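You operate a simulated robot arm through the tools that you are given. There is no shell and no other tool.

You run a simulated robot arm. Do the job below in one go: nothing can be reset, and whatever is moved stays where it is left.

## Task
Long carton 95 was scanned too early: press UNDO, scan small carton 29, then 95 again; dock the scanner.
Fine: use the orange scanner, scan nothing else and move no carton.

It is judged by the outcome, as a careful person would: the job done as asked, and still so three seconds after it is handed in. It fails if anything else is knocked over, pushed out of place, dropped, spilled or broken.

## Robot
A 7-joint arm with a two-finger parallel gripper, fixed in place. Base frame: the origin is at the foot of the arm, x ahead of it, y to its left, z up. Lengths are in mm, angles in rad, forces in N, time in s.
Its first joint turns from -2.897 to 2.897 rad. Payload 4.4 kg.
The TCP is the grasp point between the finger pads, 23 mm short of the fingertips. In the tool frame z runs along the fingers and y along their closing line. Largest opening 94 mm; finger width 38, thickness 10; the body of the gripper, 54 by 96 mm, starts 39 mm behind the TCP.
Orientation is that of the tool frame in the base frame, as [roll, pitch, yaw] about the fixed x, y, z axes, in that order (R = Rz(yaw) Ry(pitch) Rx(roll)). With the fingers straight down and closing along the base's y, the tool's x points along the base's -x, its y along +y and its z along -z.

## Interface
- The arm moves only by the tool arm_command. Its argument "commands" is text: rows parted by semicolons, each of 6 numbers parted by spaces: the shift along the base's x, y, z in units of 25 mm (1.0 is 25 mm), then the turn, a rotation vector about the base's x, y, z in units of 8 degrees (1.0 is 8 degrees). In form: x y z ax ay az; .... A call has 1 to 20 rows; each row shifts and turns the commanded pose from where the row before left it. "grip" is the closure, from 0 (fully open) to 1 (shut), set as the call begins (left out, the last holds). A call with a number of a shift or a turn outside -1 to 1 is refused whole. Each row takes 0.2 s and may step no farther than 50 mm and 0.15 rad from the row before; otherwise, or with a gripper value out of range, the whole call is refused. A pose out of reach is approached as far as the arm can. The call stops where the force on the tool passes 40 N (or 10 N more than at its start, if that is more) or the arm is blocked; 0.2 s more then pass. Each finger travels about 72 mm/s and halts on what it meets, pressing with about 28 N; the grip force reading is that of the motor and also rises with nothing between the fingers. The clock runs only during rows and for 0.2 s after the last one: add rows that do not move to give the fingers time. It gives the time, the measured TCP pose, the force on the tool (base axes), the opening and the grip force at its end, in the units of the frame above (readings bear some noise), with the torque about the TCP (base axes, N m) and any sound that the robot's microphone picked up.
- Cameras (640 x 400 px; columns grow to the right, rows downward): "scene" is fixed at [399.8, 500.8, 1554.7]; the picture's right is [-0.47, -0.88, 0.00], its down [-0.57, 0.30, -0.76] and it looks along [0.67, -0.36, -0.65] (base axes); focal length 214 px, centre (320, 200). "wrist" rides on the gripper at [86, 16, -75] in the tool frame; the picture's right is [-0.18, 0.98, 0.00], its down [-0.58, -0.11, -0.81] and it looks along [-0.79, -0.15, 0.59] (tool axes); focal length 243 px, centre (320, 200). There is no depth. A picture from a camera that has moved, and an enlarged one, comes with that camera's place and axes in the base frame and with its lens.
- get_image(camera): a new picture of that camera. No time passes.
- inspect(camera, box): a new picture of the part [left, top, right, bottom] of that camera's present view, enlarged. No time passes.
- hand_in(): hands the job in; it is judged then, once.

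Nothing tells you positions but the pictures and the camera data. Unless the task says otherwise, let go and move clear before handing in.

The tools are called after "Emit:" as a command line: name --argument value ..., lists and objects as JSON in quotes. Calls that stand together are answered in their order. arm_command: Moves the arm, as the interface text tells. Its arguments: {"type":"object","properties":{"commands":{"type":"string"},"grip":{"type":"number"}},"required":["commands"]} The other tools are called the same way: get_image (camera) takes a picture; inspect (camera, box) takes an enlarged picture of a part of a camera's view; hand_in () hands the job in.

At the start:

```text
clock: 0.0
eef_pos: [598.8, 110.6, 1277.0]
tcp_rot: [-3.141, -0.001, -3.141]
wrist_force: [-0.4, 0.1, -0.1]
moment: [0.03, -0.01, 0.01]
opening: 93.9
finger_force: 0.0
```

scene: 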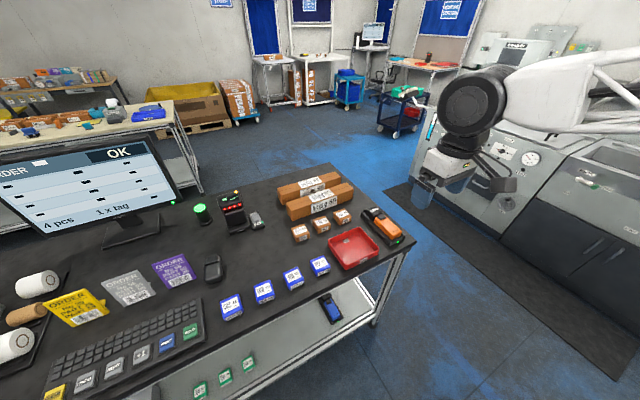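
wrist: 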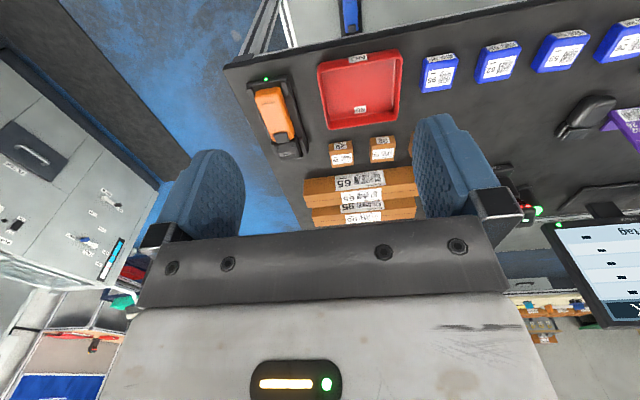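

I see a packing bench with an orange scanner in a dock, small and long cartons, a keyboard with coloured keys and a monitor. I'll look closer at each part before moving.

Emit:
inspect --camera "scene" --box '[270, 150, 430, 280]'

Emit:
inspect --camera "scene" --box '[30, 280, 230, 400]'

Emit:
inspect --camera "scene" --box '[0, 130, 280, 260]'

Emit:
inspect --camera "wrist" --box '[220, 40, 480, 240]'

```text
3.08 times, centred on (350, 215) of scene
camera zoom: at [399.8, 500.8, 1554.7], right [-0.47, -0.88, 0.0], down [-0.57, 0.3, -0.76], along [0.67, -0.36, -0.65], focal length 660 px, centre (228, 154)
```

zoom: 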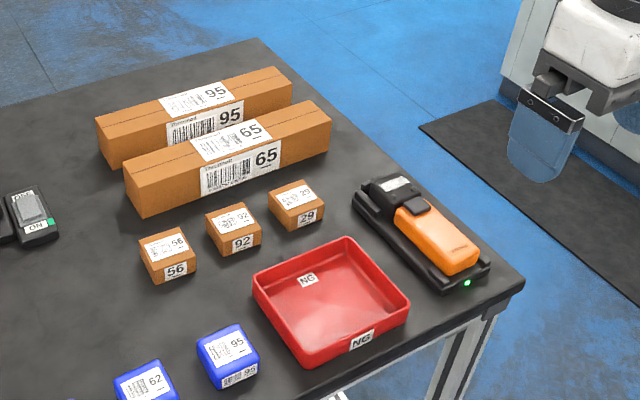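

```text
3.20 times, centred on (130, 340) of scene
camera zoom: at [399.8, 500.8, 1554.7], right [-0.47, -0.88, 0.0], down [-0.57, 0.3, -0.76], along [0.67, -0.36, -0.65], focal length 686 px, centre (928, -248)
```

zoom: 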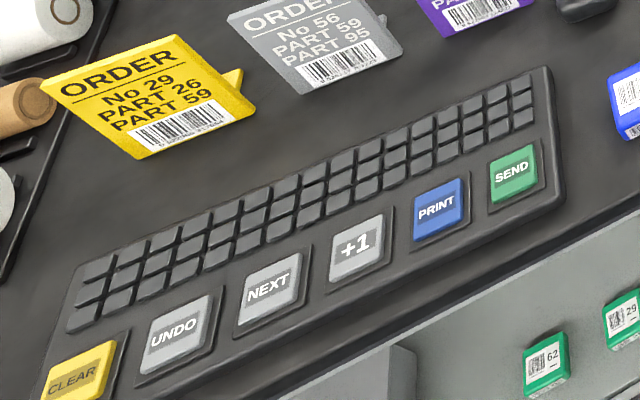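

```text
2.29 times, centred on (140, 195) of scene
camera zoom: at [399.8, 500.8, 1554.7], right [-0.47, -0.88, 0.0], down [-0.57, 0.3, -0.76], along [0.67, -0.36, -0.65], focal length 490 px, centre (731, 211)
```

zoom: 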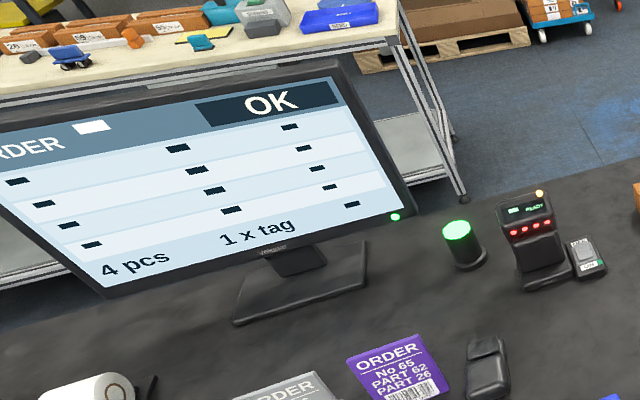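

```text
2.00 times, centred on (350, 140) of wrist
camera zoom: at [512.3, 127.2, 1352.5], right [0.18, 0.98, 0.0], down [0.58, -0.11, 0.81], along [0.79, -0.15, -0.59], focal length 485 px, centre (260, 320)
```

zoom: 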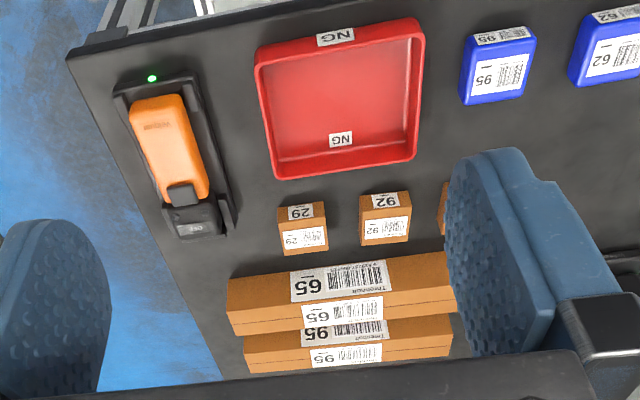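

The bench top is at roughly z≈870 with the orange scanner in its dock near (810, -35). I'll zoom in further on the scanner, labels and terminal before moving.

Emit:
inspect --camera "wrist" --box '[235, 65, 325, 165]'

Emit:
inspect --camera "scene" --box '[350, 195, 414, 250]'

Emit:
inspect --camera "scene" --box '[185, 180, 275, 290]'

Emit:
inspect --camera "scene" --box '[280, 165, 364, 245]'

Emit:
inspect --camera "wrist" --box '[480, 160, 640, 330]'

```text
4.00 times, centred on (280, 115) of wrist
camera zoom: at [512.3, 127.2, 1352.5], right [0.18, 0.98, 0.0], down [0.58, -0.11, 0.81], along [0.79, -0.15, -0.59], focal length 970 px, centre (480, 540)
```

zoom: 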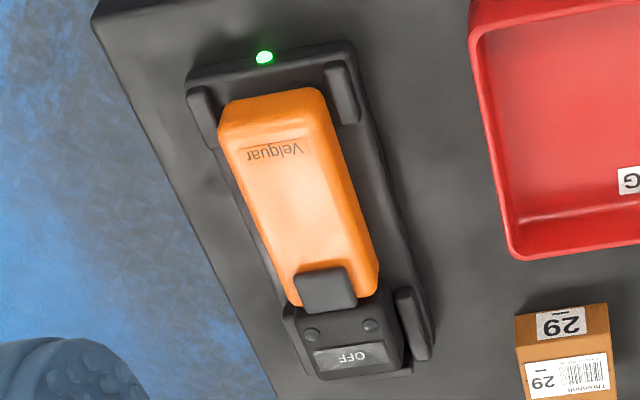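

```text
7.27 times, centred on (382, 222) of scene
camera zoom: at [399.8, 500.8, 1554.7], right [-0.47, -0.88, 0.0], down [-0.57, 0.3, -0.76], along [0.67, -0.36, -0.65], focal length 1560 px, centre (-131, 36)
```

zoom: 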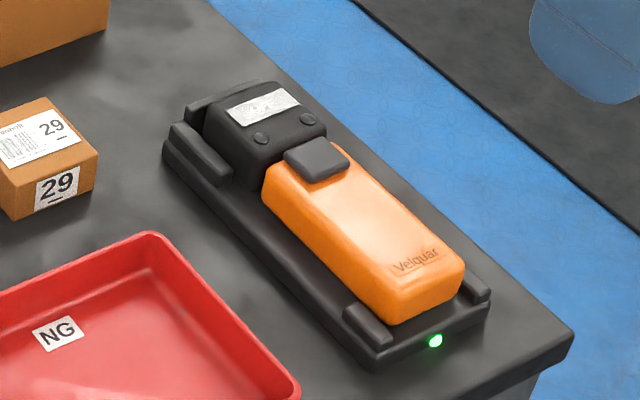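

```text
3.64 times, centred on (230, 235) of scene
camera zoom: at [399.8, 500.8, 1554.7], right [-0.47, -0.88, 0.0], down [-0.57, 0.3, -0.76], along [0.67, -0.36, -0.65], focal length 780 px, centre (647, 73)
```

zoom: 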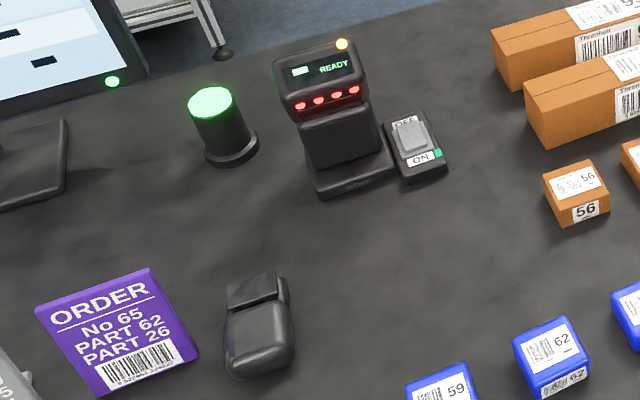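

```text
5.00 times, centred on (322, 205) of scene
camera zoom: at [399.8, 500.8, 1554.7], right [-0.47, -0.88, 0.0], down [-0.57, 0.3, -0.76], along [0.67, -0.36, -0.65], focal length 1072 px, centre (310, 175)
```

zoom: 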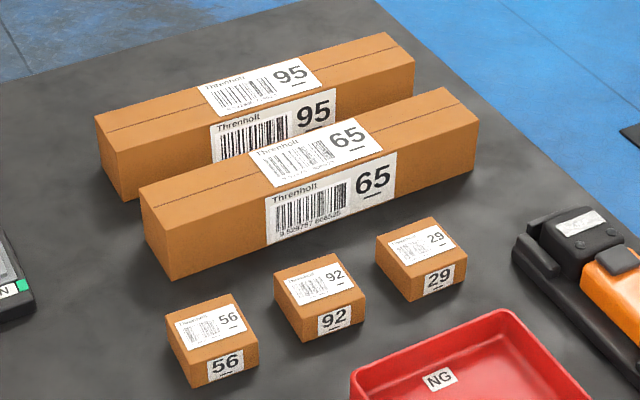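

```text
2.35 times, centred on (560, 245) of wrist
camera zoom: at [512.3, 127.2, 1352.5], right [0.18, 0.98, 0.0], down [0.58, -0.11, 0.81], along [0.79, -0.15, -0.59], focal length 571 px, centre (-245, 94)
```

zoom: 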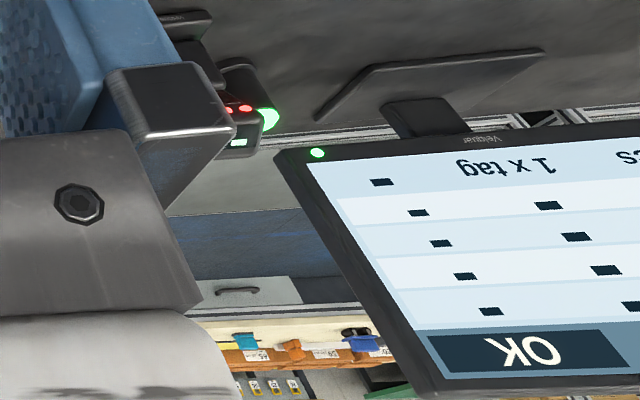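

The table top is at about z≈880, and the scanner lies along x with its head pointing away from the robot. The UNDO key is near (763, 948), which is a long reach. I'll first move over the scanner for a closer look.

Emit:
arm_command --commands "0.5 -0.7 -0.98 0 0 0; 0.5 -0.7 -0.98 0 0 0; 0.5 -0.7 -0.98 0 0 0; 0.5 -0.7 -0.98 0 0 0; 0.5 -0.7 -0.98 0 0 0; 0.5 -0.7 -0.98 0 0 0; 0.5 -0.7 -0.98 0 0 0; 0.5 -0.7 -0.98 0 0 0; 0 0 0 0 0 0" --grip 0

Emit:
get_image --camera "wrist"

Emit:
get_image --camera "scene"

```text
clock: 2.0
eef_pos: [699.3, -33.8, 1082.7]
tcp_rot: [-3.141, 0.0, -3.141]
wrist_force: [0.5, 1.0, 0.0]
moment: [-0.02, 0.01, -0.02]
opening: 94.0
finger_force: 0.1
```

```text
taken
camera wrist: at [611.7, -15.6, 1156.9], right [0.18, 0.98, 0.0], down [0.58, -0.11, 0.81], along [0.79, -0.15, -0.59], focal length 243 px, centre (320, 200)
```

wrist: 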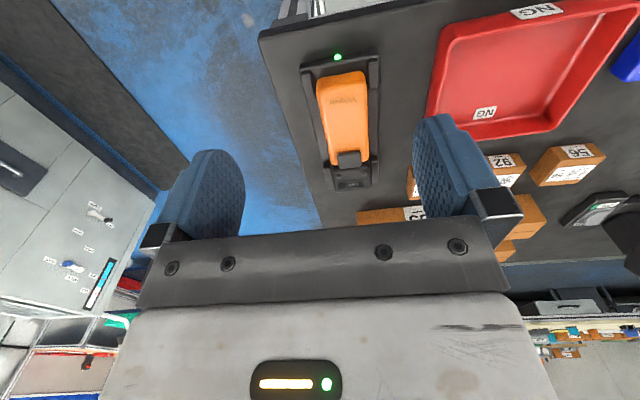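

```text
taken
```

scene: 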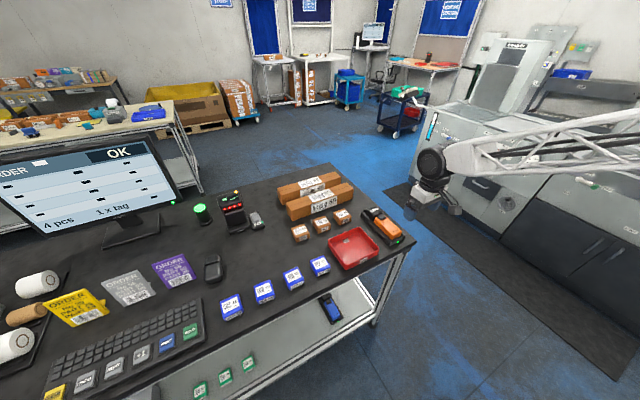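

Now zooming into the scanner from this closer view.

Emit:
inspect --camera "wrist" --box '[290, 40, 400, 200]'

Emit:
inspect --camera "wrist" --box '[340, 100, 640, 270]'

```text
2.50 times, centred on (345, 120) of wrist
camera zoom: at [611.7, -15.6, 1156.9], right [0.18, 0.98, 0.0], down [0.58, -0.11, 0.81], along [0.79, -0.15, -0.59], focal length 606 px, centre (258, 400)
```

zoom: 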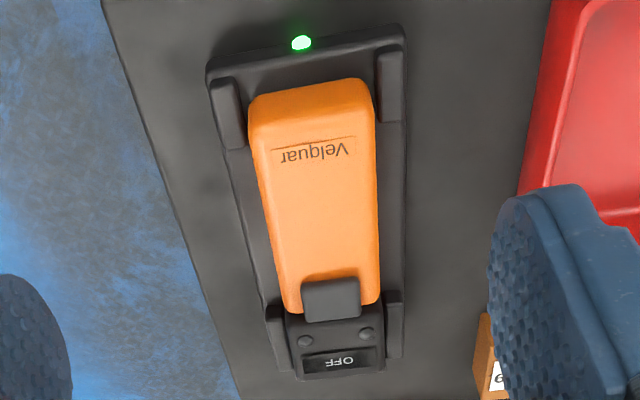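

```text
2.13 times, centred on (490, 185) of wrist
camera zoom: at [611.7, -15.6, 1156.9], right [0.18, 0.98, 0.0], down [0.58, -0.11, 0.81], along [0.79, -0.15, -0.59], focal length 518 px, centre (-43, 232)
```

zoom: 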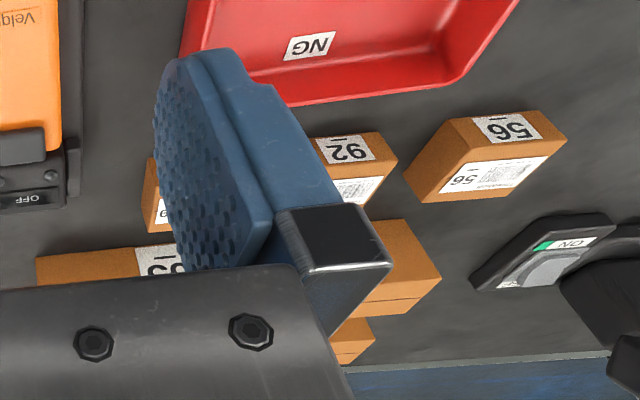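

The scanner's display reads OFF while docked. Next comes UNDO, so I'll swing the arm round at a safe height toward the keyboard side with the gripper closing.

Emit:
arm_command --commands "-0.433 0.965 0 0 0 0.267; -0.433 0.965 0 0 0 0.267; -0.433 0.965 0 0 0 0.267; -0.433 0.965 0 0 0 0.267; -0.433 0.965 0 0 0 0.267; -0.433 0.965 0 0 0 0.267; -0.433 0.965 0 0 0 0.267; -0.433 0.965 0 0 0 0.267; -0.433 0.965 0 0 0 0.267; -0.433 0.965 0 0 0 0.267; -0.433 0.965 0 0 0 0.267; -0.433 0.965 0 0 0 0.267" --grip 1

Emit:
arm_command --commands "-0.433 0.965 0 0 0 0.267; -0.433 0.965 0 0 0 0.267; -0.433 0.965 0 0 0 0.267; -0.433 0.965 0 0 0 0.267; -0.433 0.965 0 0 0 0.267; -0.433 0.965 0 0 0 0.267; -0.433 0.965 0 0 0 0.267; -0.433 0.965 0 0 0 0.267; -0.433 0.965 0 0 0 0.267; -0.433 0.965 0 0 0 0.267; -0.433 0.965 0 0 0 0.267; -0.433 0.965 0 0 0 0.267; 0 0 0 0 0 0" --grip 1

Emit:
get_image --camera "wrist"

Emit:
get_image --camera "scene"

```text
clock: 4.6
eef_pos: [567.5, 260.1, 1081.1]
tcp_rot: [3.14, 0.0, -2.693]
wrist_force: [-0.2, 0.5, -0.6]
moment: [0.01, 0.0, -0.01]
opening: 0.0
finger_force: 27.9
```

```text
clock: 7.4
eef_pos: [441.2, 550.3, 1080.6]
tcp_rot: [-3.14, 0.0, -2.243]
wrist_force: [0.3, -0.7, -0.2]
moment: [-0.01, 0.02, 0.01]
opening: 0.0
finger_force: 28.4
```

```text
taken
camera wrist: at [374.2, 494.8, 1155.6], right [-0.65, 0.76, 0.0], down [0.45, 0.39, 0.81], along [0.61, 0.53, -0.59], focal length 243 px, centre (320, 200)
```

wrist: 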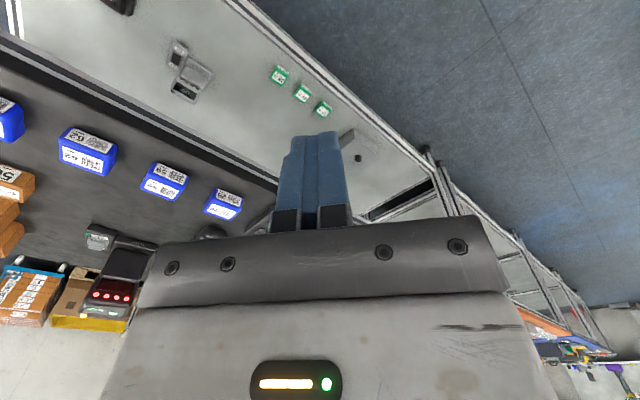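

```text
taken
```

scene: 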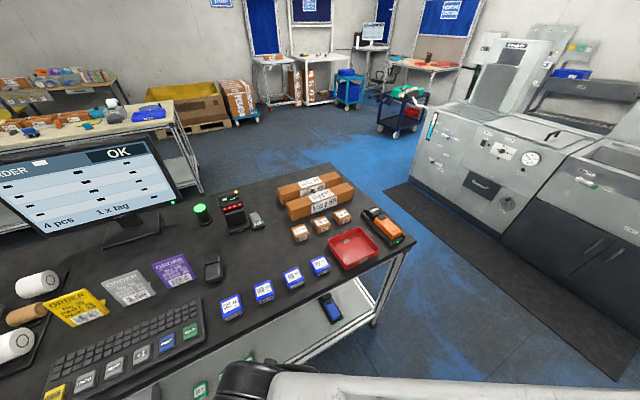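

The view now shows the bench edge and keyboard side from the arm. I'll extend outward while tilting the tool outward to see how far it reaches toward UNDO.

Emit:
arm_command --commands "0.78 0.9625 0 0.273 -0.219 0; 0.78 0.9625 0 0.273 -0.219 0; 0.78 0.9625 0 0.273 -0.219 0; 0.78 0.9625 0 0.273 -0.219 0; 0.78 0.9625 0 0.273 -0.219 0; 0.78 0.9625 0 0.273 -0.219 0; 0.78 0.9625 0 0.273 -0.219 0; 0.78 0.9625 0 0.273 -0.219 0; 0 0 0 0 0 0" --grip 1

Emit:
get_image --camera "wrist"

Emit:
get_image --camera "scene"

```text
clock: 9.4
eef_pos: [599.1, 739.7, 1083.5]
tcp_rot: [-3.141, 0.392, -2.245]
wrist_force: [0.3, 1.2, -0.6]
moment: [-0.01, 0.01, 0.01]
opening: 0.1
finger_force: 28.4
```

```text
taken
camera wrist: at [517.6, 666.8, 1120.2], right [-0.66, 0.75, 0.07], down [0.23, 0.11, 0.97], along [0.71, 0.66, -0.24], focal length 243 px, centre (320, 200)
```

wrist: 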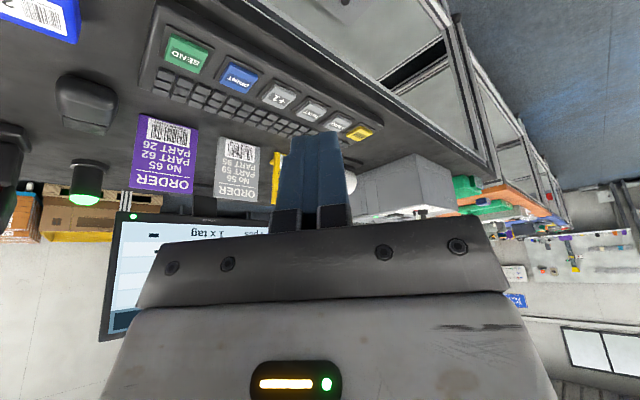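

```text
taken
```

scene: 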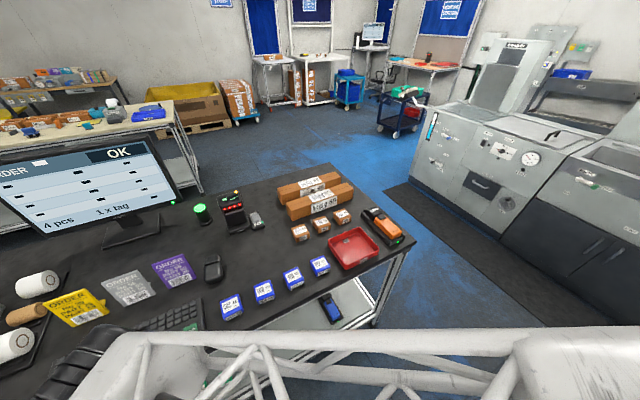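

The tool has reached radius 952 without trouble, and the key row is visible (SEND, PRINT, +1, NEXT, UNDO, CLEAR). I'll continue outward.

Emit:
arm_command --commands "0.78 0.9625 0 0.273 -0.219 0; 0.78 0.9625 0 0.273 -0.219 0; 0.78 0.9625 -0.2 0.273 -0.219 0; 0.78 0.9625 -0.2 0.273 -0.219 0; 0.78 0.9625 -0.2 0.273 -0.219 0; 0 0 0 0 0 0" --grip 1

Emit:
get_image --camera "wrist"

Emit:
inspect --camera "wrist" --box '[140, 0, 440, 170]'

```text
clock: 10.8
eef_pos: [692.3, 862.3, 1067.4]
tcp_rot: [-3.141, 0.636, -2.245]
wrist_force: [0.6, 0.3, 1.1]
moment: [0.02, -0.02, -0.03]
opening: 0.0
finger_force: 27.3
```

```text
taken
camera wrist: at [609.2, 783.9, 1077.5], right [-0.68, 0.73, 0.11], down [0.08, -0.08, 0.99], along [0.73, 0.68, -0.01], focal length 243 px, centre (320, 200)
```

wrist: 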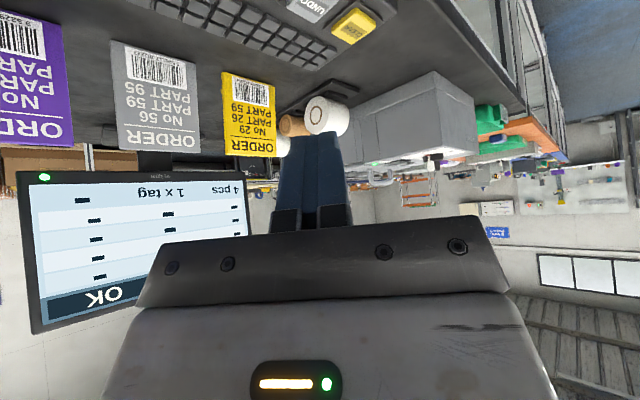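

```text
2.13 times, centred on (290, 85) of wrist
camera zoom: at [609.2, 783.9, 1077.5], right [-0.68, 0.73, 0.11], down [0.08, -0.08, 0.99], along [0.73, 0.68, -0.01], focal length 518 px, centre (384, 445)
```

zoom: 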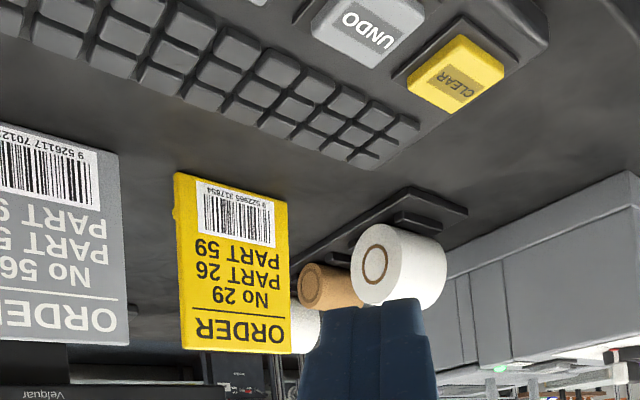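

UNDO is near (763, 946, ~900). I'll move the closed fingertips to hover about 60 mm above it.

Emit:
arm_command --commands "0.62 0.72 -0.6 0 0 0; 0.62 0.72 -0.6 0 0 0; 0.62 0.72 -0.6 0 0 0; 0.62 0.72 -0.6 0 0 0; 0 0 0 0 0 0" --grip 1

Emit:
get_image --camera "wrist"

Emit:
get_image --camera "scene"

```text
clock: 12.0
eef_pos: [757.8, 934.8, 1007.6]
tcp_rot: [-3.141, 0.631, -2.246]
wrist_force: [-0.1, -0.2, -0.6]
moment: [0.01, 0.05, 0.01]
opening: 0.0
finger_force: 27.9
```

```text
taken
camera wrist: at [672.5, 857.1, 1016.9], right [-0.68, 0.73, 0.11], down [0.08, -0.07, 0.99], along [0.73, 0.68, -0.01], focal length 243 px, centre (320, 200)
```

wrist: 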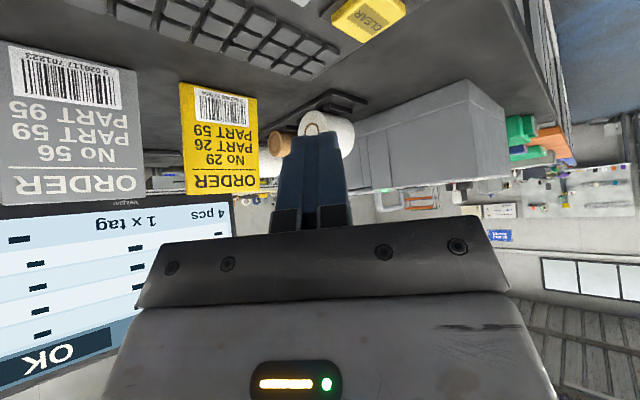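

```text
taken
```

scene: 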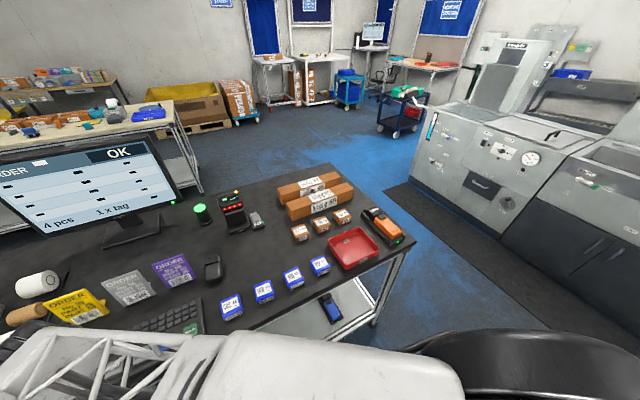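

The fingertips are now about 90 mm above UNDO. I'll shift slightly to centre the contact edge and lower partway.

Emit:
arm_command --commands "0.25 0.48 -0.5 0 0 0; 0 0 -0.7 0 0 0; 0 0 -0.7 0 0 0; 0 0 0 0 0 0" --grip 1

Emit:
get_image --camera "wrist"

Emit:
inspect --camera "scene" --box '[0, 270, 240, 400]'

```text
clock: 13.0
eef_pos: [761.2, 947.1, 958.8]
tcp_rot: [-3.141, 0.633, -2.245]
wrist_force: [-1.0, -0.5, 0.7]
moment: [0.01, 0.0, 0.01]
opening: 0.0
finger_force: 27.2
```

```text
taken
camera wrist: at [677.1, 869.2, 969.2], right [-0.68, 0.73, 0.11], down [0.08, -0.07, 0.99], along [0.73, 0.68, -0.01], focal length 243 px, centre (320, 200)
```

wrist: 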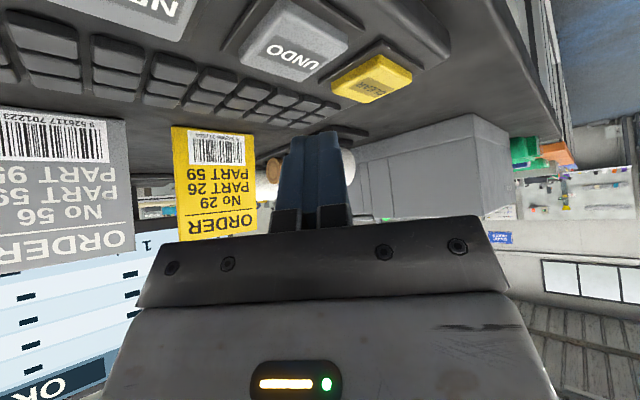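

```text
2.67 times, centred on (120, 335) of scene
camera zoom: at [399.8, 500.8, 1554.7], right [-0.47, -0.88, 0.0], down [-0.57, 0.3, -0.76], along [0.67, -0.36, -0.65], focal length 572 px, centre (853, -160)
```

zoom: 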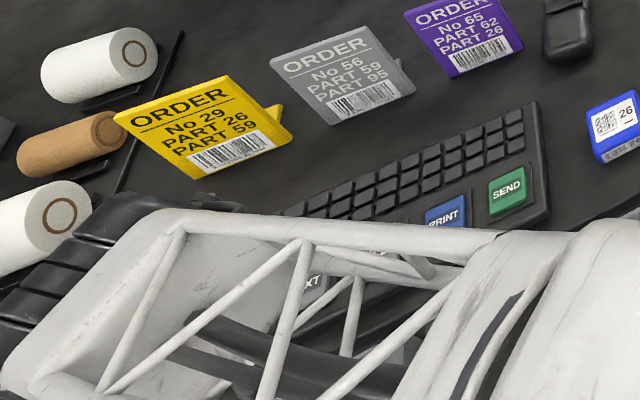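

UNDO is at about (760, 943, 895) and my contact edge is some 34 mm above it, centred to within a few mm. I'll lower close and then press gently in small steps.

Emit:
arm_command --commands "0 -0.08 -0.5 0 0 0; 0 0 -0.5 0 0 0; 0 0 0 0 0 0" --grip 1

Emit:
get_image --camera "wrist"

```text
clock: 13.8
eef_pos: [762.4, 944.5, 933.4]
tcp_rot: [-3.138, 0.634, -2.245]
wrist_force: [-0.2, 1.8, 1.4]
moment: [0.07, -0.02, 0.02]
opening: 0.0
finger_force: 28.6
heard: click
```

```text
taken
camera wrist: at [678.9, 866.6, 942.8], right [-0.68, 0.73, 0.11], down [0.08, -0.08, 0.99], along [0.73, 0.68, -0.01], focal length 243 px, centre (320, 200)
```

wrist: 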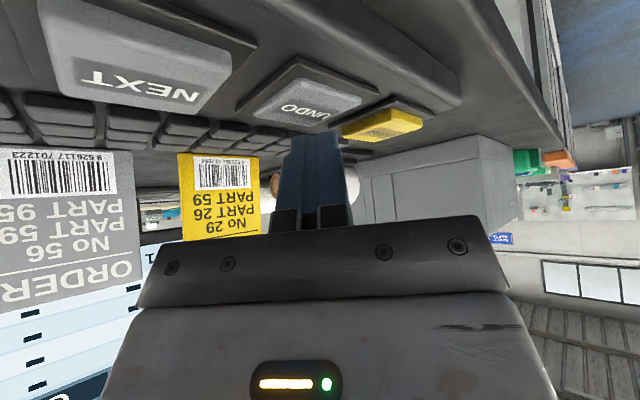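

A click was heard and the UNDO key looks pressed down. I'll withdraw straight up and check the screen.

Emit:
arm_command --commands "0 0 0.5 0 0 0; 0 0 1 0 0 0; 0 0 1 0 0 0; 0 0 1 0 0 0; 0 0 0 0 0 0" --grip 1

Emit:
get_image --camera "scene"

Emit:
inspect --camera "scene" --box '[0, 130, 280, 260]'

Emit:
get_image --camera "wrist"

```text
clock: 15.0
eef_pos: [763.0, 945.7, 1020.5]
tcp_rot: [-3.14, 0.636, -2.246]
wrist_force: [-0.1, -1.0, -0.1]
moment: [-0.01, 0.0, -0.05]
opening: 0.0
finger_force: 27.8
```

```text
taken
```

scene: 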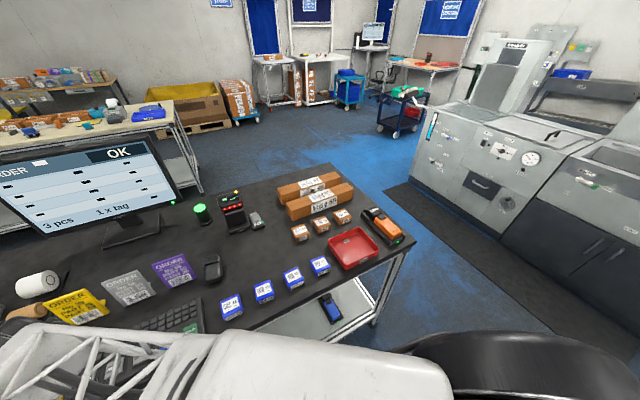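

```text
2.29 times, centred on (140, 195) of scene
camera zoom: at [399.8, 500.8, 1554.7], right [-0.47, -0.88, 0.0], down [-0.57, 0.3, -0.76], along [0.67, -0.36, -0.65], focal length 490 px, centre (731, 211)
```

zoom: 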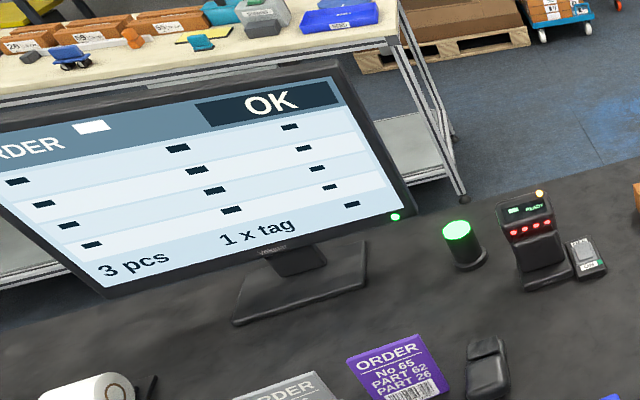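

```text
taken
camera wrist: at [678.8, 867.4, 1029.7], right [-0.68, 0.73, 0.11], down [0.08, -0.07, 0.99], along [0.73, 0.68, -0.01], focal length 243 px, centre (320, 200)
```

wrist: 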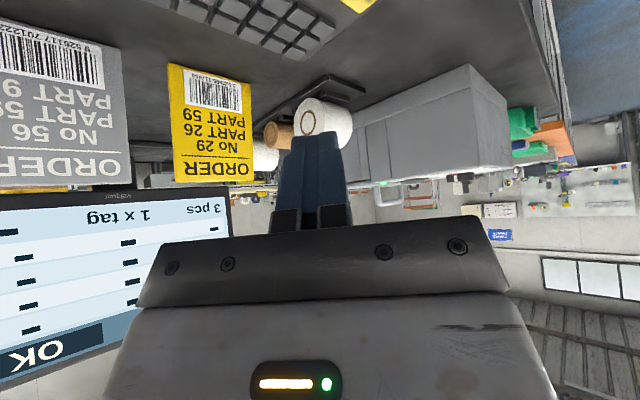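

The screen now reads 3 pcs, so UNDO registered once. I'll retrace the path back toward the scanner.

Emit:
arm_command --commands "-0.805 -0.99 0.15 -0.2222 0.1776 0; -0.805 -0.99 0.15 -0.2222 0.1776 0; -0.805 -0.99 0.15 -0.2222 0.1776 0; -0.805 -0.99 0.15 -0.2222 0.1776 0; -0.805 -0.99 0.15 -0.2222 0.1776 0; -0.805 -0.99 0.15 -0.2222 0.1776 0; -0.805 -0.99 0.15 -0.2222 0.1776 0; -0.805 -0.99 0.15 -0.2222 0.1776 0; -0.805 -0.99 0.15 -0.2222 0.1776 0; -0.805 -0.99 0.15 -0.2222 0.1776 0; -0.805 -0.99 0.15 -0.2222 0.1776 0; -0.805 -0.99 0.15 -0.2222 0.1776 0; -0.805 -0.99 0.15 -0.2222 0.1776 0; -0.805 -0.99 0.15 -0.2222 0.1776 0; -0.805 -0.99 0.15 -0.2222 0.1776 0; -0.805 -0.99 0.15 -0.2222 0.1776 0" --grip 1

Emit:
arm_command --commands "0.433 -0.965 0 0 0 -0.267; 0.433 -0.965 0 0 0 -0.267; 0.433 -0.965 0 0 0 -0.267; 0.433 -0.965 0 0 0 -0.267; 0.433 -0.965 0 0 0 -0.267; 0.433 -0.965 0 0 0 -0.267; 0.433 -0.965 0 0 0 -0.267; 0.433 -0.965 0 0 0 -0.267; 0.433 -0.965 0 0 0 -0.267; 0.433 -0.965 0 0 0 -0.267; 0.433 -0.965 0 0 0 -0.267; 0.433 -0.965 0 0 0 -0.267; 0.433 -0.965 0 0 0 -0.267; 0.433 -0.965 0 0 0 -0.267; 0.433 -0.965 0 0 0 -0.267; 0.433 -0.965 0 0 0 -0.267; 0.433 -0.965 0 0 0 -0.267" --grip 0

Emit:
get_image --camera "wrist"

```text
clock: 18.4
eef_pos: [440.9, 549.3, 1079.8]
tcp_rot: [-3.14, -0.002, -2.243]
wrist_force: [0.4, -0.2, 0.2]
moment: [0.0, 0.0, 0.02]
opening: 0.1
finger_force: 28.1
```

```text
clock: 22.0
eef_pos: [622.3, 136.7, 1081.3]
tcp_rot: [-3.14, -0.001, -2.879]
wrist_force: [0.8, 0.7, 0.4]
moment: [0.01, 0.0, -0.03]
opening: 94.1
finger_force: 0.2
```

```text
taken
camera wrist: at [533.4, 131.6, 1155.7], right [-0.08, 1.0, 0.0], down [0.59, 0.05, 0.81], along [0.8, 0.06, -0.59], focal length 243 px, centre (320, 200)
```

wrist: 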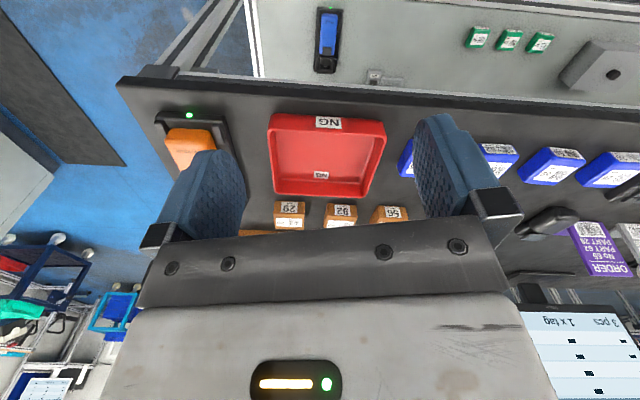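

I'm heading back, and now I'll take a good look at the cartons from above to get their positions.

Emit:
arm_command --commands "0.9 -0.21 0.35 0 0 -0.268; 0.9 -0.21 0.35 0 0 -0.268; 0.9 -0.21 0.35 0 0 -0.268; 0.9 -0.21 0.35 0 0 -0.268; 0.9 -0.21 0.35 0 0 -0.268; 0.9 -0.21 0.35 0 0 -0.268; 0.9 -0.21 0.35 0 0 -0.268; 0 0 0 0 0 0" --grip 0

Emit:
get_image --camera "wrist"

Emit:
inspect --camera "wrist" --box '[220, 90, 430, 230]'

```text
clock: 23.8
eef_pos: [780.0, 100.2, 1144.3]
tcp_rot: [-3.14, -0.002, 3.141]
wrist_force: [-0.5, 0.2, 0.3]
moment: [0.0, -0.04, 0.01]
opening: 94.2
finger_force: 0.0
```

```text
taken
camera wrist: at [693.7, 117.7, 1218.5], right [0.18, 0.98, 0.0], down [0.58, -0.11, 0.81], along [0.79, -0.15, -0.59], focal length 243 px, centre (320, 200)
```

wrist: 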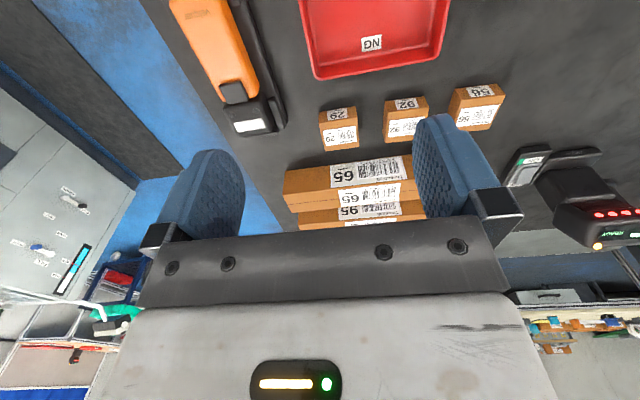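

```text
2.86 times, centred on (325, 160) of wrist
camera zoom: at [693.7, 117.7, 1218.5], right [0.18, 0.98, 0.0], down [0.58, -0.11, 0.81], along [0.79, -0.15, -0.59], focal length 693 px, centre (306, 314)
```

zoom: 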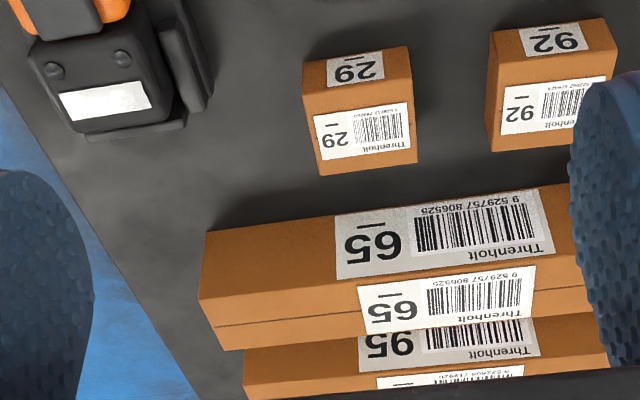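

From two views, carton 29's top label is near (942, 103, 916). The front of carton 65 is at x≈1030, and carton 95 sits behind it at x≈1125–1195. I'll zoom in on the scanner again from this angle.

Emit:
inspect --camera "wrist" --box '[160, 0, 300, 140]'

Emit:
inspect --camera "scene" --box '[355, 200, 410, 248]'

Emit:
inspect --camera "scene" --box '[305, 285, 355, 335]'

Emit:
inspect --camera "wrist" --box '[490, 130, 640, 260]'

```text
2.86 times, centred on (230, 70) of wrist
camera zoom: at [693.7, 117.7, 1218.5], right [0.18, 0.98, 0.0], down [0.58, -0.11, 0.81], along [0.79, -0.15, -0.59], focal length 693 px, centre (577, 571)
```

zoom: 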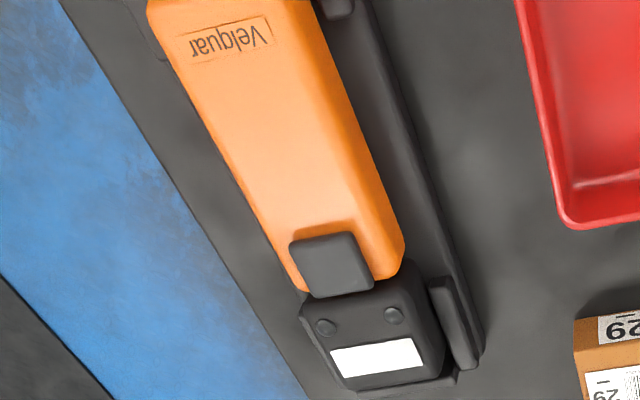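

```text
8.33 times, centred on (382, 224) of scene
camera zoom: at [399.8, 500.8, 1554.7], right [-0.47, -0.88, 0.0], down [-0.57, 0.3, -0.76], along [0.67, -0.36, -0.65], focal length 1787 px, centre (-201, 0)
```

zoom: 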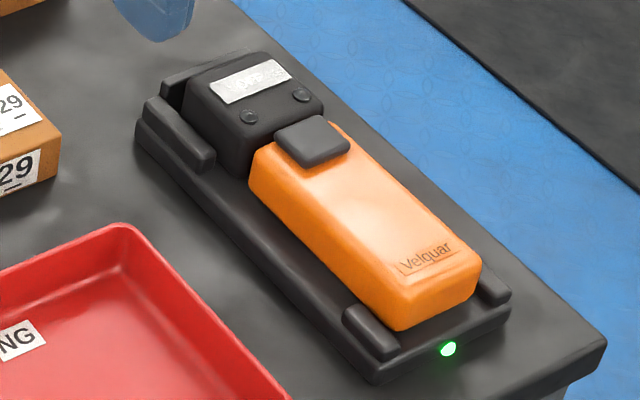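

```text
8.00 times, centred on (330, 310) of scene
camera zoom: at [399.8, 500.8, 1554.7], right [-0.47, -0.88, 0.0], down [-0.57, 0.3, -0.76], along [0.67, -0.36, -0.65], focal length 1716 px, centre (240, -680)
```

zoom: 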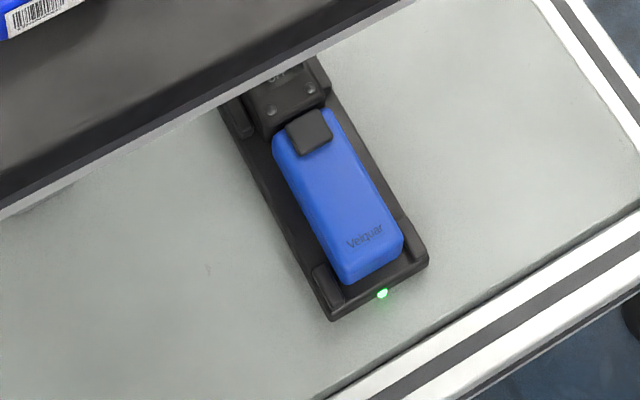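

```text
3.08 times, centred on (565, 195) of wrist
camera zoom: at [693.7, 117.7, 1218.5], right [0.18, 0.98, 0.0], down [0.58, -0.11, 0.81], along [0.79, -0.15, -0.59], focal length 746 px, centre (-434, 215)
```

zoom: 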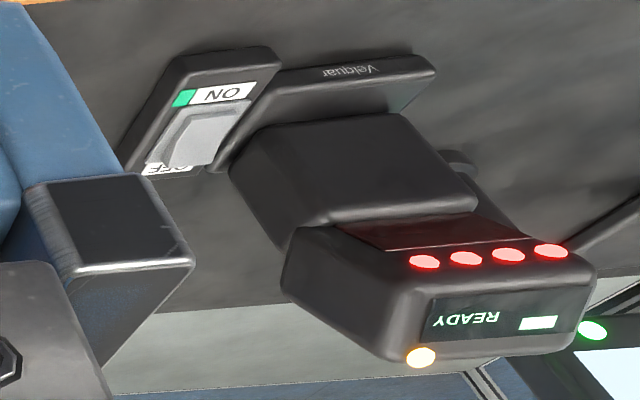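

The scanner body lies along x at y≈-18. Its orange top is at z≈925, its centre is near x≈825, and the dock posts leave a clear gap from x≈760 to 862. I'll move above it with the tool tilted 30° outward and the gripper open, so that later I can aim the scanner downward within reach.

Emit:
arm_command --commands "0.253 -0.79 -0.7 0 -0.625 0; 0.253 -0.79 -0.7 0 -0.625 0; 0.253 -0.79 -0.7 0 -0.625 0; 0.253 -0.79 -0.7 0 -0.625 0; 0.253 -0.79 -0.7 0 -0.625 0; 0.253 -0.79 -0.7 0 -0.625 0; 0 0 0 0 0 0" --grip 0

Emit:
get_image --camera "wrist"

Emit:
inspect --camera "scene" --box '[340, 150, 460, 260]'

```text
clock: 25.4
eef_pos: [819.5, -16.7, 1037.6]
tcp_rot: [-3.14, 0.523, -3.141]
wrist_force: [-0.9, -0.6, 0.5]
moment: [0.02, -0.01, 0.01]
opening: 94.0
finger_force: 0.0
```

```text
taken
camera wrist: at [707.0, -0.1, 1059.8], right [0.16, 0.98, 0.09], down [0.1, -0.11, 0.99], along [0.98, -0.15, -0.12], focal length 243 px, centre (320, 200)
```

wrist: 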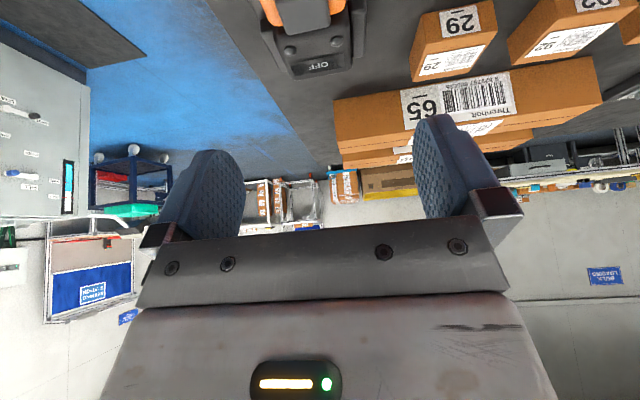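

```text
3.64 times, centred on (400, 205) of scene
camera zoom: at [399.8, 500.8, 1554.7], right [-0.47, -0.88, 0.0], down [-0.57, 0.3, -0.76], along [0.67, -0.36, -0.65], focal length 780 px, centre (29, 182)
```

zoom: 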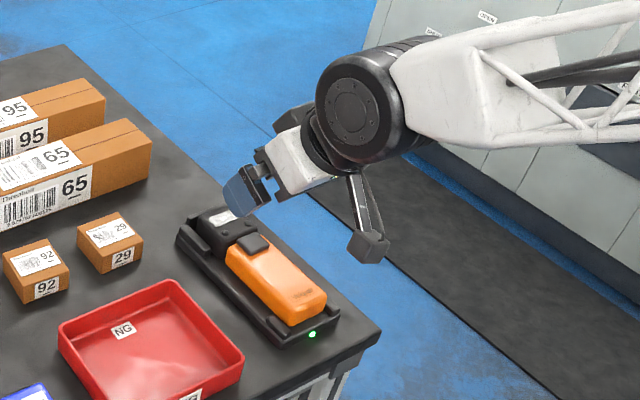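

The gripper is above the scanner and centred. I'll descend most of the way and check clearance before closing.

Emit:
arm_command --commands "0 -0.07 -1 0 0 0; 0 0 -1 0 0 0; 0 0 -0.8 0 0 0; 0 0 -0.6 0 0 0; 0 0 -0.4 0 0 0; 0 0 0 0 0 0" --grip 0

Emit:
get_image --camera "wrist"

Emit:
inspect --camera "scene" --box '[340, 180, 440, 260]'

```text
clock: 26.8
eef_pos: [819.9, -19.8, 944.4]
tcp_rot: [-3.139, 0.523, -3.141]
wrist_force: [0.2, 0.6, -0.1]
moment: [0.01, 0.0, -0.02]
opening: 94.2
finger_force: 0.2
```

```text
taken
camera wrist: at [706.8, -2.7, 966.7], right [0.16, 0.98, 0.09], down [0.1, -0.11, 0.99], along [0.98, -0.15, -0.12], focal length 243 px, centre (320, 200)
```

wrist: 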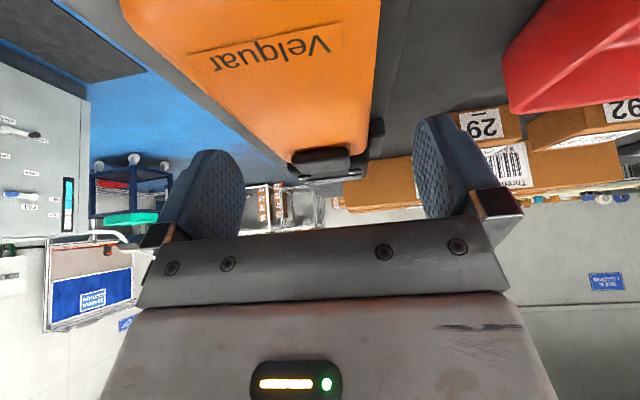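

```text
5.00 times, centred on (390, 220) of scene
camera zoom: at [399.8, 500.8, 1554.7], right [-0.47, -0.88, 0.0], down [-0.57, 0.3, -0.76], along [0.67, -0.36, -0.65], focal length 1072 px, centre (-30, 100)
```

zoom: 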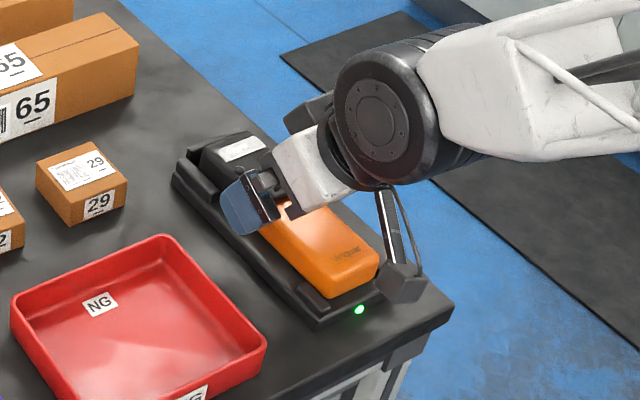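

Alignment looks right, with the neck pad centred between the fingers. I'll descend the last 21 mm, staying open.

Emit:
arm_command --commands "0 0.05 -0.43 0 0 0; 0 0 -0.43 0 0 0; 0 0 0 0 0 0" --grip 0

Emit:
inspect --camera "scene" --box '[350, 185, 430, 255]'

```text
clock: 27.6
eef_pos: [818.1, -18.3, 924.2]
tcp_rot: [-3.138, 0.522, 3.141]
wrist_force: [0.6, -0.1, -0.2]
moment: [0.0, 0.02, 0.02]
opening: 94.1
finger_force: 0.0
```

```text
5.71 times, centred on (390, 220) of scene
camera zoom: at [399.8, 500.8, 1554.7], right [-0.47, -0.88, 0.0], down [-0.57, 0.3, -0.76], along [0.67, -0.36, -0.65], focal length 1226 px, centre (-80, 86)
```

zoom: 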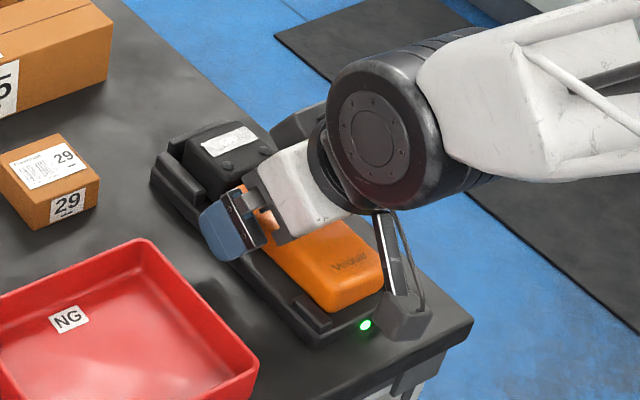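

No contact yet. Closing the fingers on the scanner body now.

Emit:
arm_command --commands "0 0 0 0 0 0; 0 0 0 0 0 0; 0 0 0 0 0 0; 0 0 0 0 0 0" --grip 1

Emit:
get_image --camera "wrist"

Emit:
inspect --camera "scene" --box '[350, 185, 430, 255]'

```text
clock: 28.3
eef_pos: [818.3, -20.6, 923.4]
tcp_rot: [-3.138, 0.522, 3.141]
wrist_force: [1.4, -12.6, -4.6]
moment: [-0.27, 0.03, 0.16]
opening: 84.6
finger_force: 45.3
stopped in row 3: the force on the tool passed its limit at 42 N (the readings are from after the stop); the commanded pose is now the measured one
```

```text
taken
camera wrist: at [706.8, -2.5, 945.8], right [0.16, 0.98, 0.09], down [0.1, -0.11, 0.99], along [0.98, -0.15, -0.12], focal length 243 px, centre (320, 200)
```

wrist: 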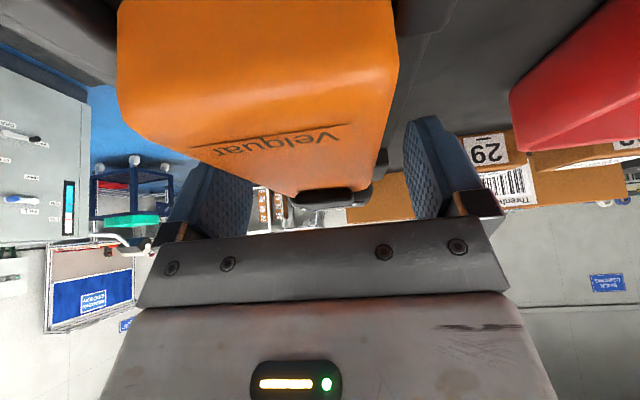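

```text
5.71 times, centred on (390, 220) of scene
camera zoom: at [399.8, 500.8, 1554.7], right [-0.47, -0.88, 0.0], down [-0.57, 0.3, -0.76], along [0.67, -0.36, -0.65], focal length 1226 px, centre (-80, 86)
```

zoom: 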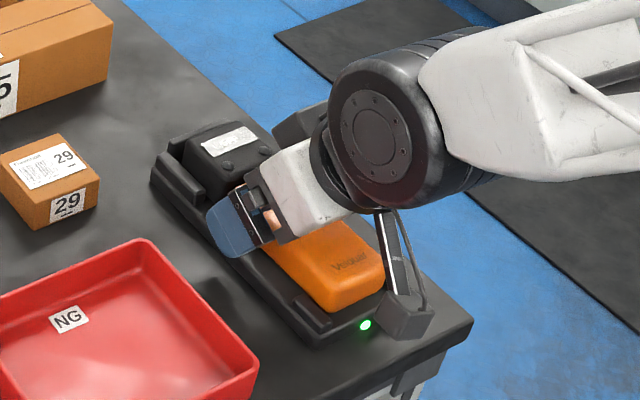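

The fingers stopped at 84.6 mm, so they met the dock's raised rim instead of the scanner. I'll open immediately, rise above the rim and look.

Emit:
arm_command --commands "0 0 0 0 0 0; 0 0 0 0 0 0; 0 0.06 0.4 0 0 0; 0 0 0 0 0 0" --grip 0

Emit:
get_image --camera "wrist"

Emit:
inspect --camera "scene" --box '[360, 195, 410, 250]'

```text
clock: 29.3
eef_pos: [818.5, -17.4, 933.3]
tcp_rot: [-3.138, 0.523, 3.142]
wrist_force: [0.1, -1.1, -0.1]
moment: [0.07, 0.0, 0.01]
opening: 94.0
finger_force: 0.1
```

```text
taken
camera wrist: at [706.0, 0.0, 955.5], right [0.16, 0.98, 0.09], down [0.1, -0.11, 0.99], along [0.98, -0.15, -0.12], focal length 243 px, centre (320, 200)
```

wrist: 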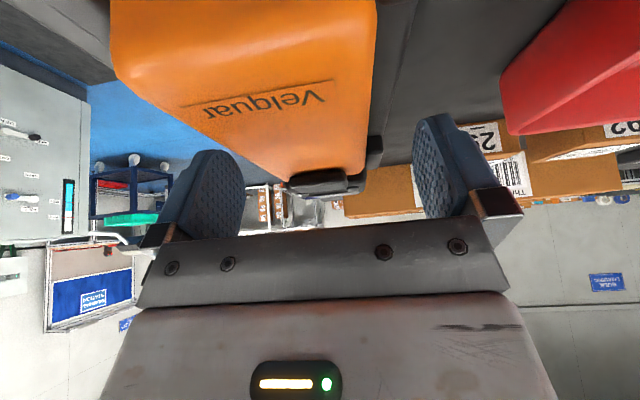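

```text
7.27 times, centred on (385, 222) of scene
camera zoom: at [399.8, 500.8, 1554.7], right [-0.47, -0.88, 0.0], down [-0.57, 0.3, -0.76], along [0.67, -0.36, -0.65], focal length 1560 px, centre (-153, 36)
```

zoom: 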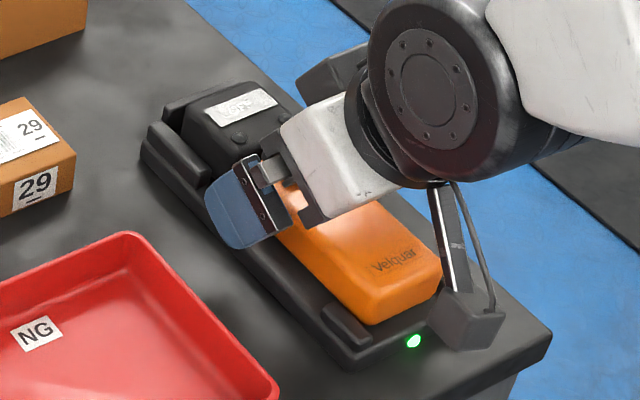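

The dock hasn't moved: its LED sits at the same pixel as before. The fingertips now clear the rim by about 10 mm, so I'll lower slightly and close again.

Emit:
arm_command --commands "0 -0.05 -0.12 0 0 0; 0 0 0 0 0 0" --grip 0

Emit:
arm_command --commands "0 0 0 0 0 0; 0 0 0 0 0 0; 0 0 0 0 0 0; 0 0 0 0 0 0" --grip 0.5

Emit:
get_image --camera "wrist"

```text
clock: 29.9
eef_pos: [819.4, -18.8, 931.2]
tcp_rot: [-3.137, 0.521, -3.141]
wrist_force: [0.0, 0.2, 0.1]
moment: [0.04, -0.01, -0.02]
opening: 93.9
finger_force: 0.1
```

```text
clock: 30.9
eef_pos: [817.7, -19.6, 931.0]
tcp_rot: [-3.137, 0.521, -3.141]
wrist_force: [0.5, 0.1, 1.2]
moment: [0.11, -0.03, -0.02]
opening: 51.8
finger_force: 28.1
```

```text
taken
camera wrist: at [706.0, -1.4, 952.6], right [0.16, 0.98, 0.09], down [0.1, -0.11, 0.99], along [0.98, -0.15, -0.12], focal length 243 px, centre (320, 200)
```

wrist: 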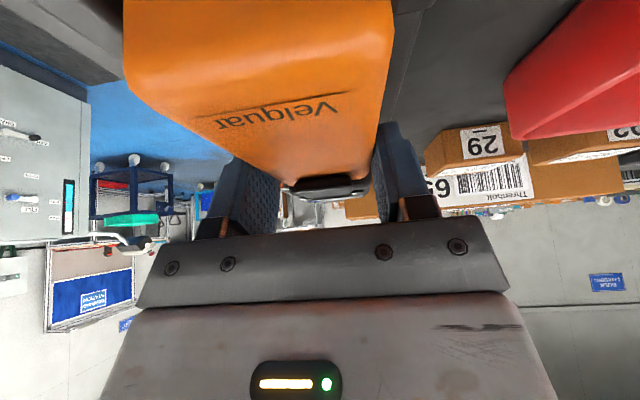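

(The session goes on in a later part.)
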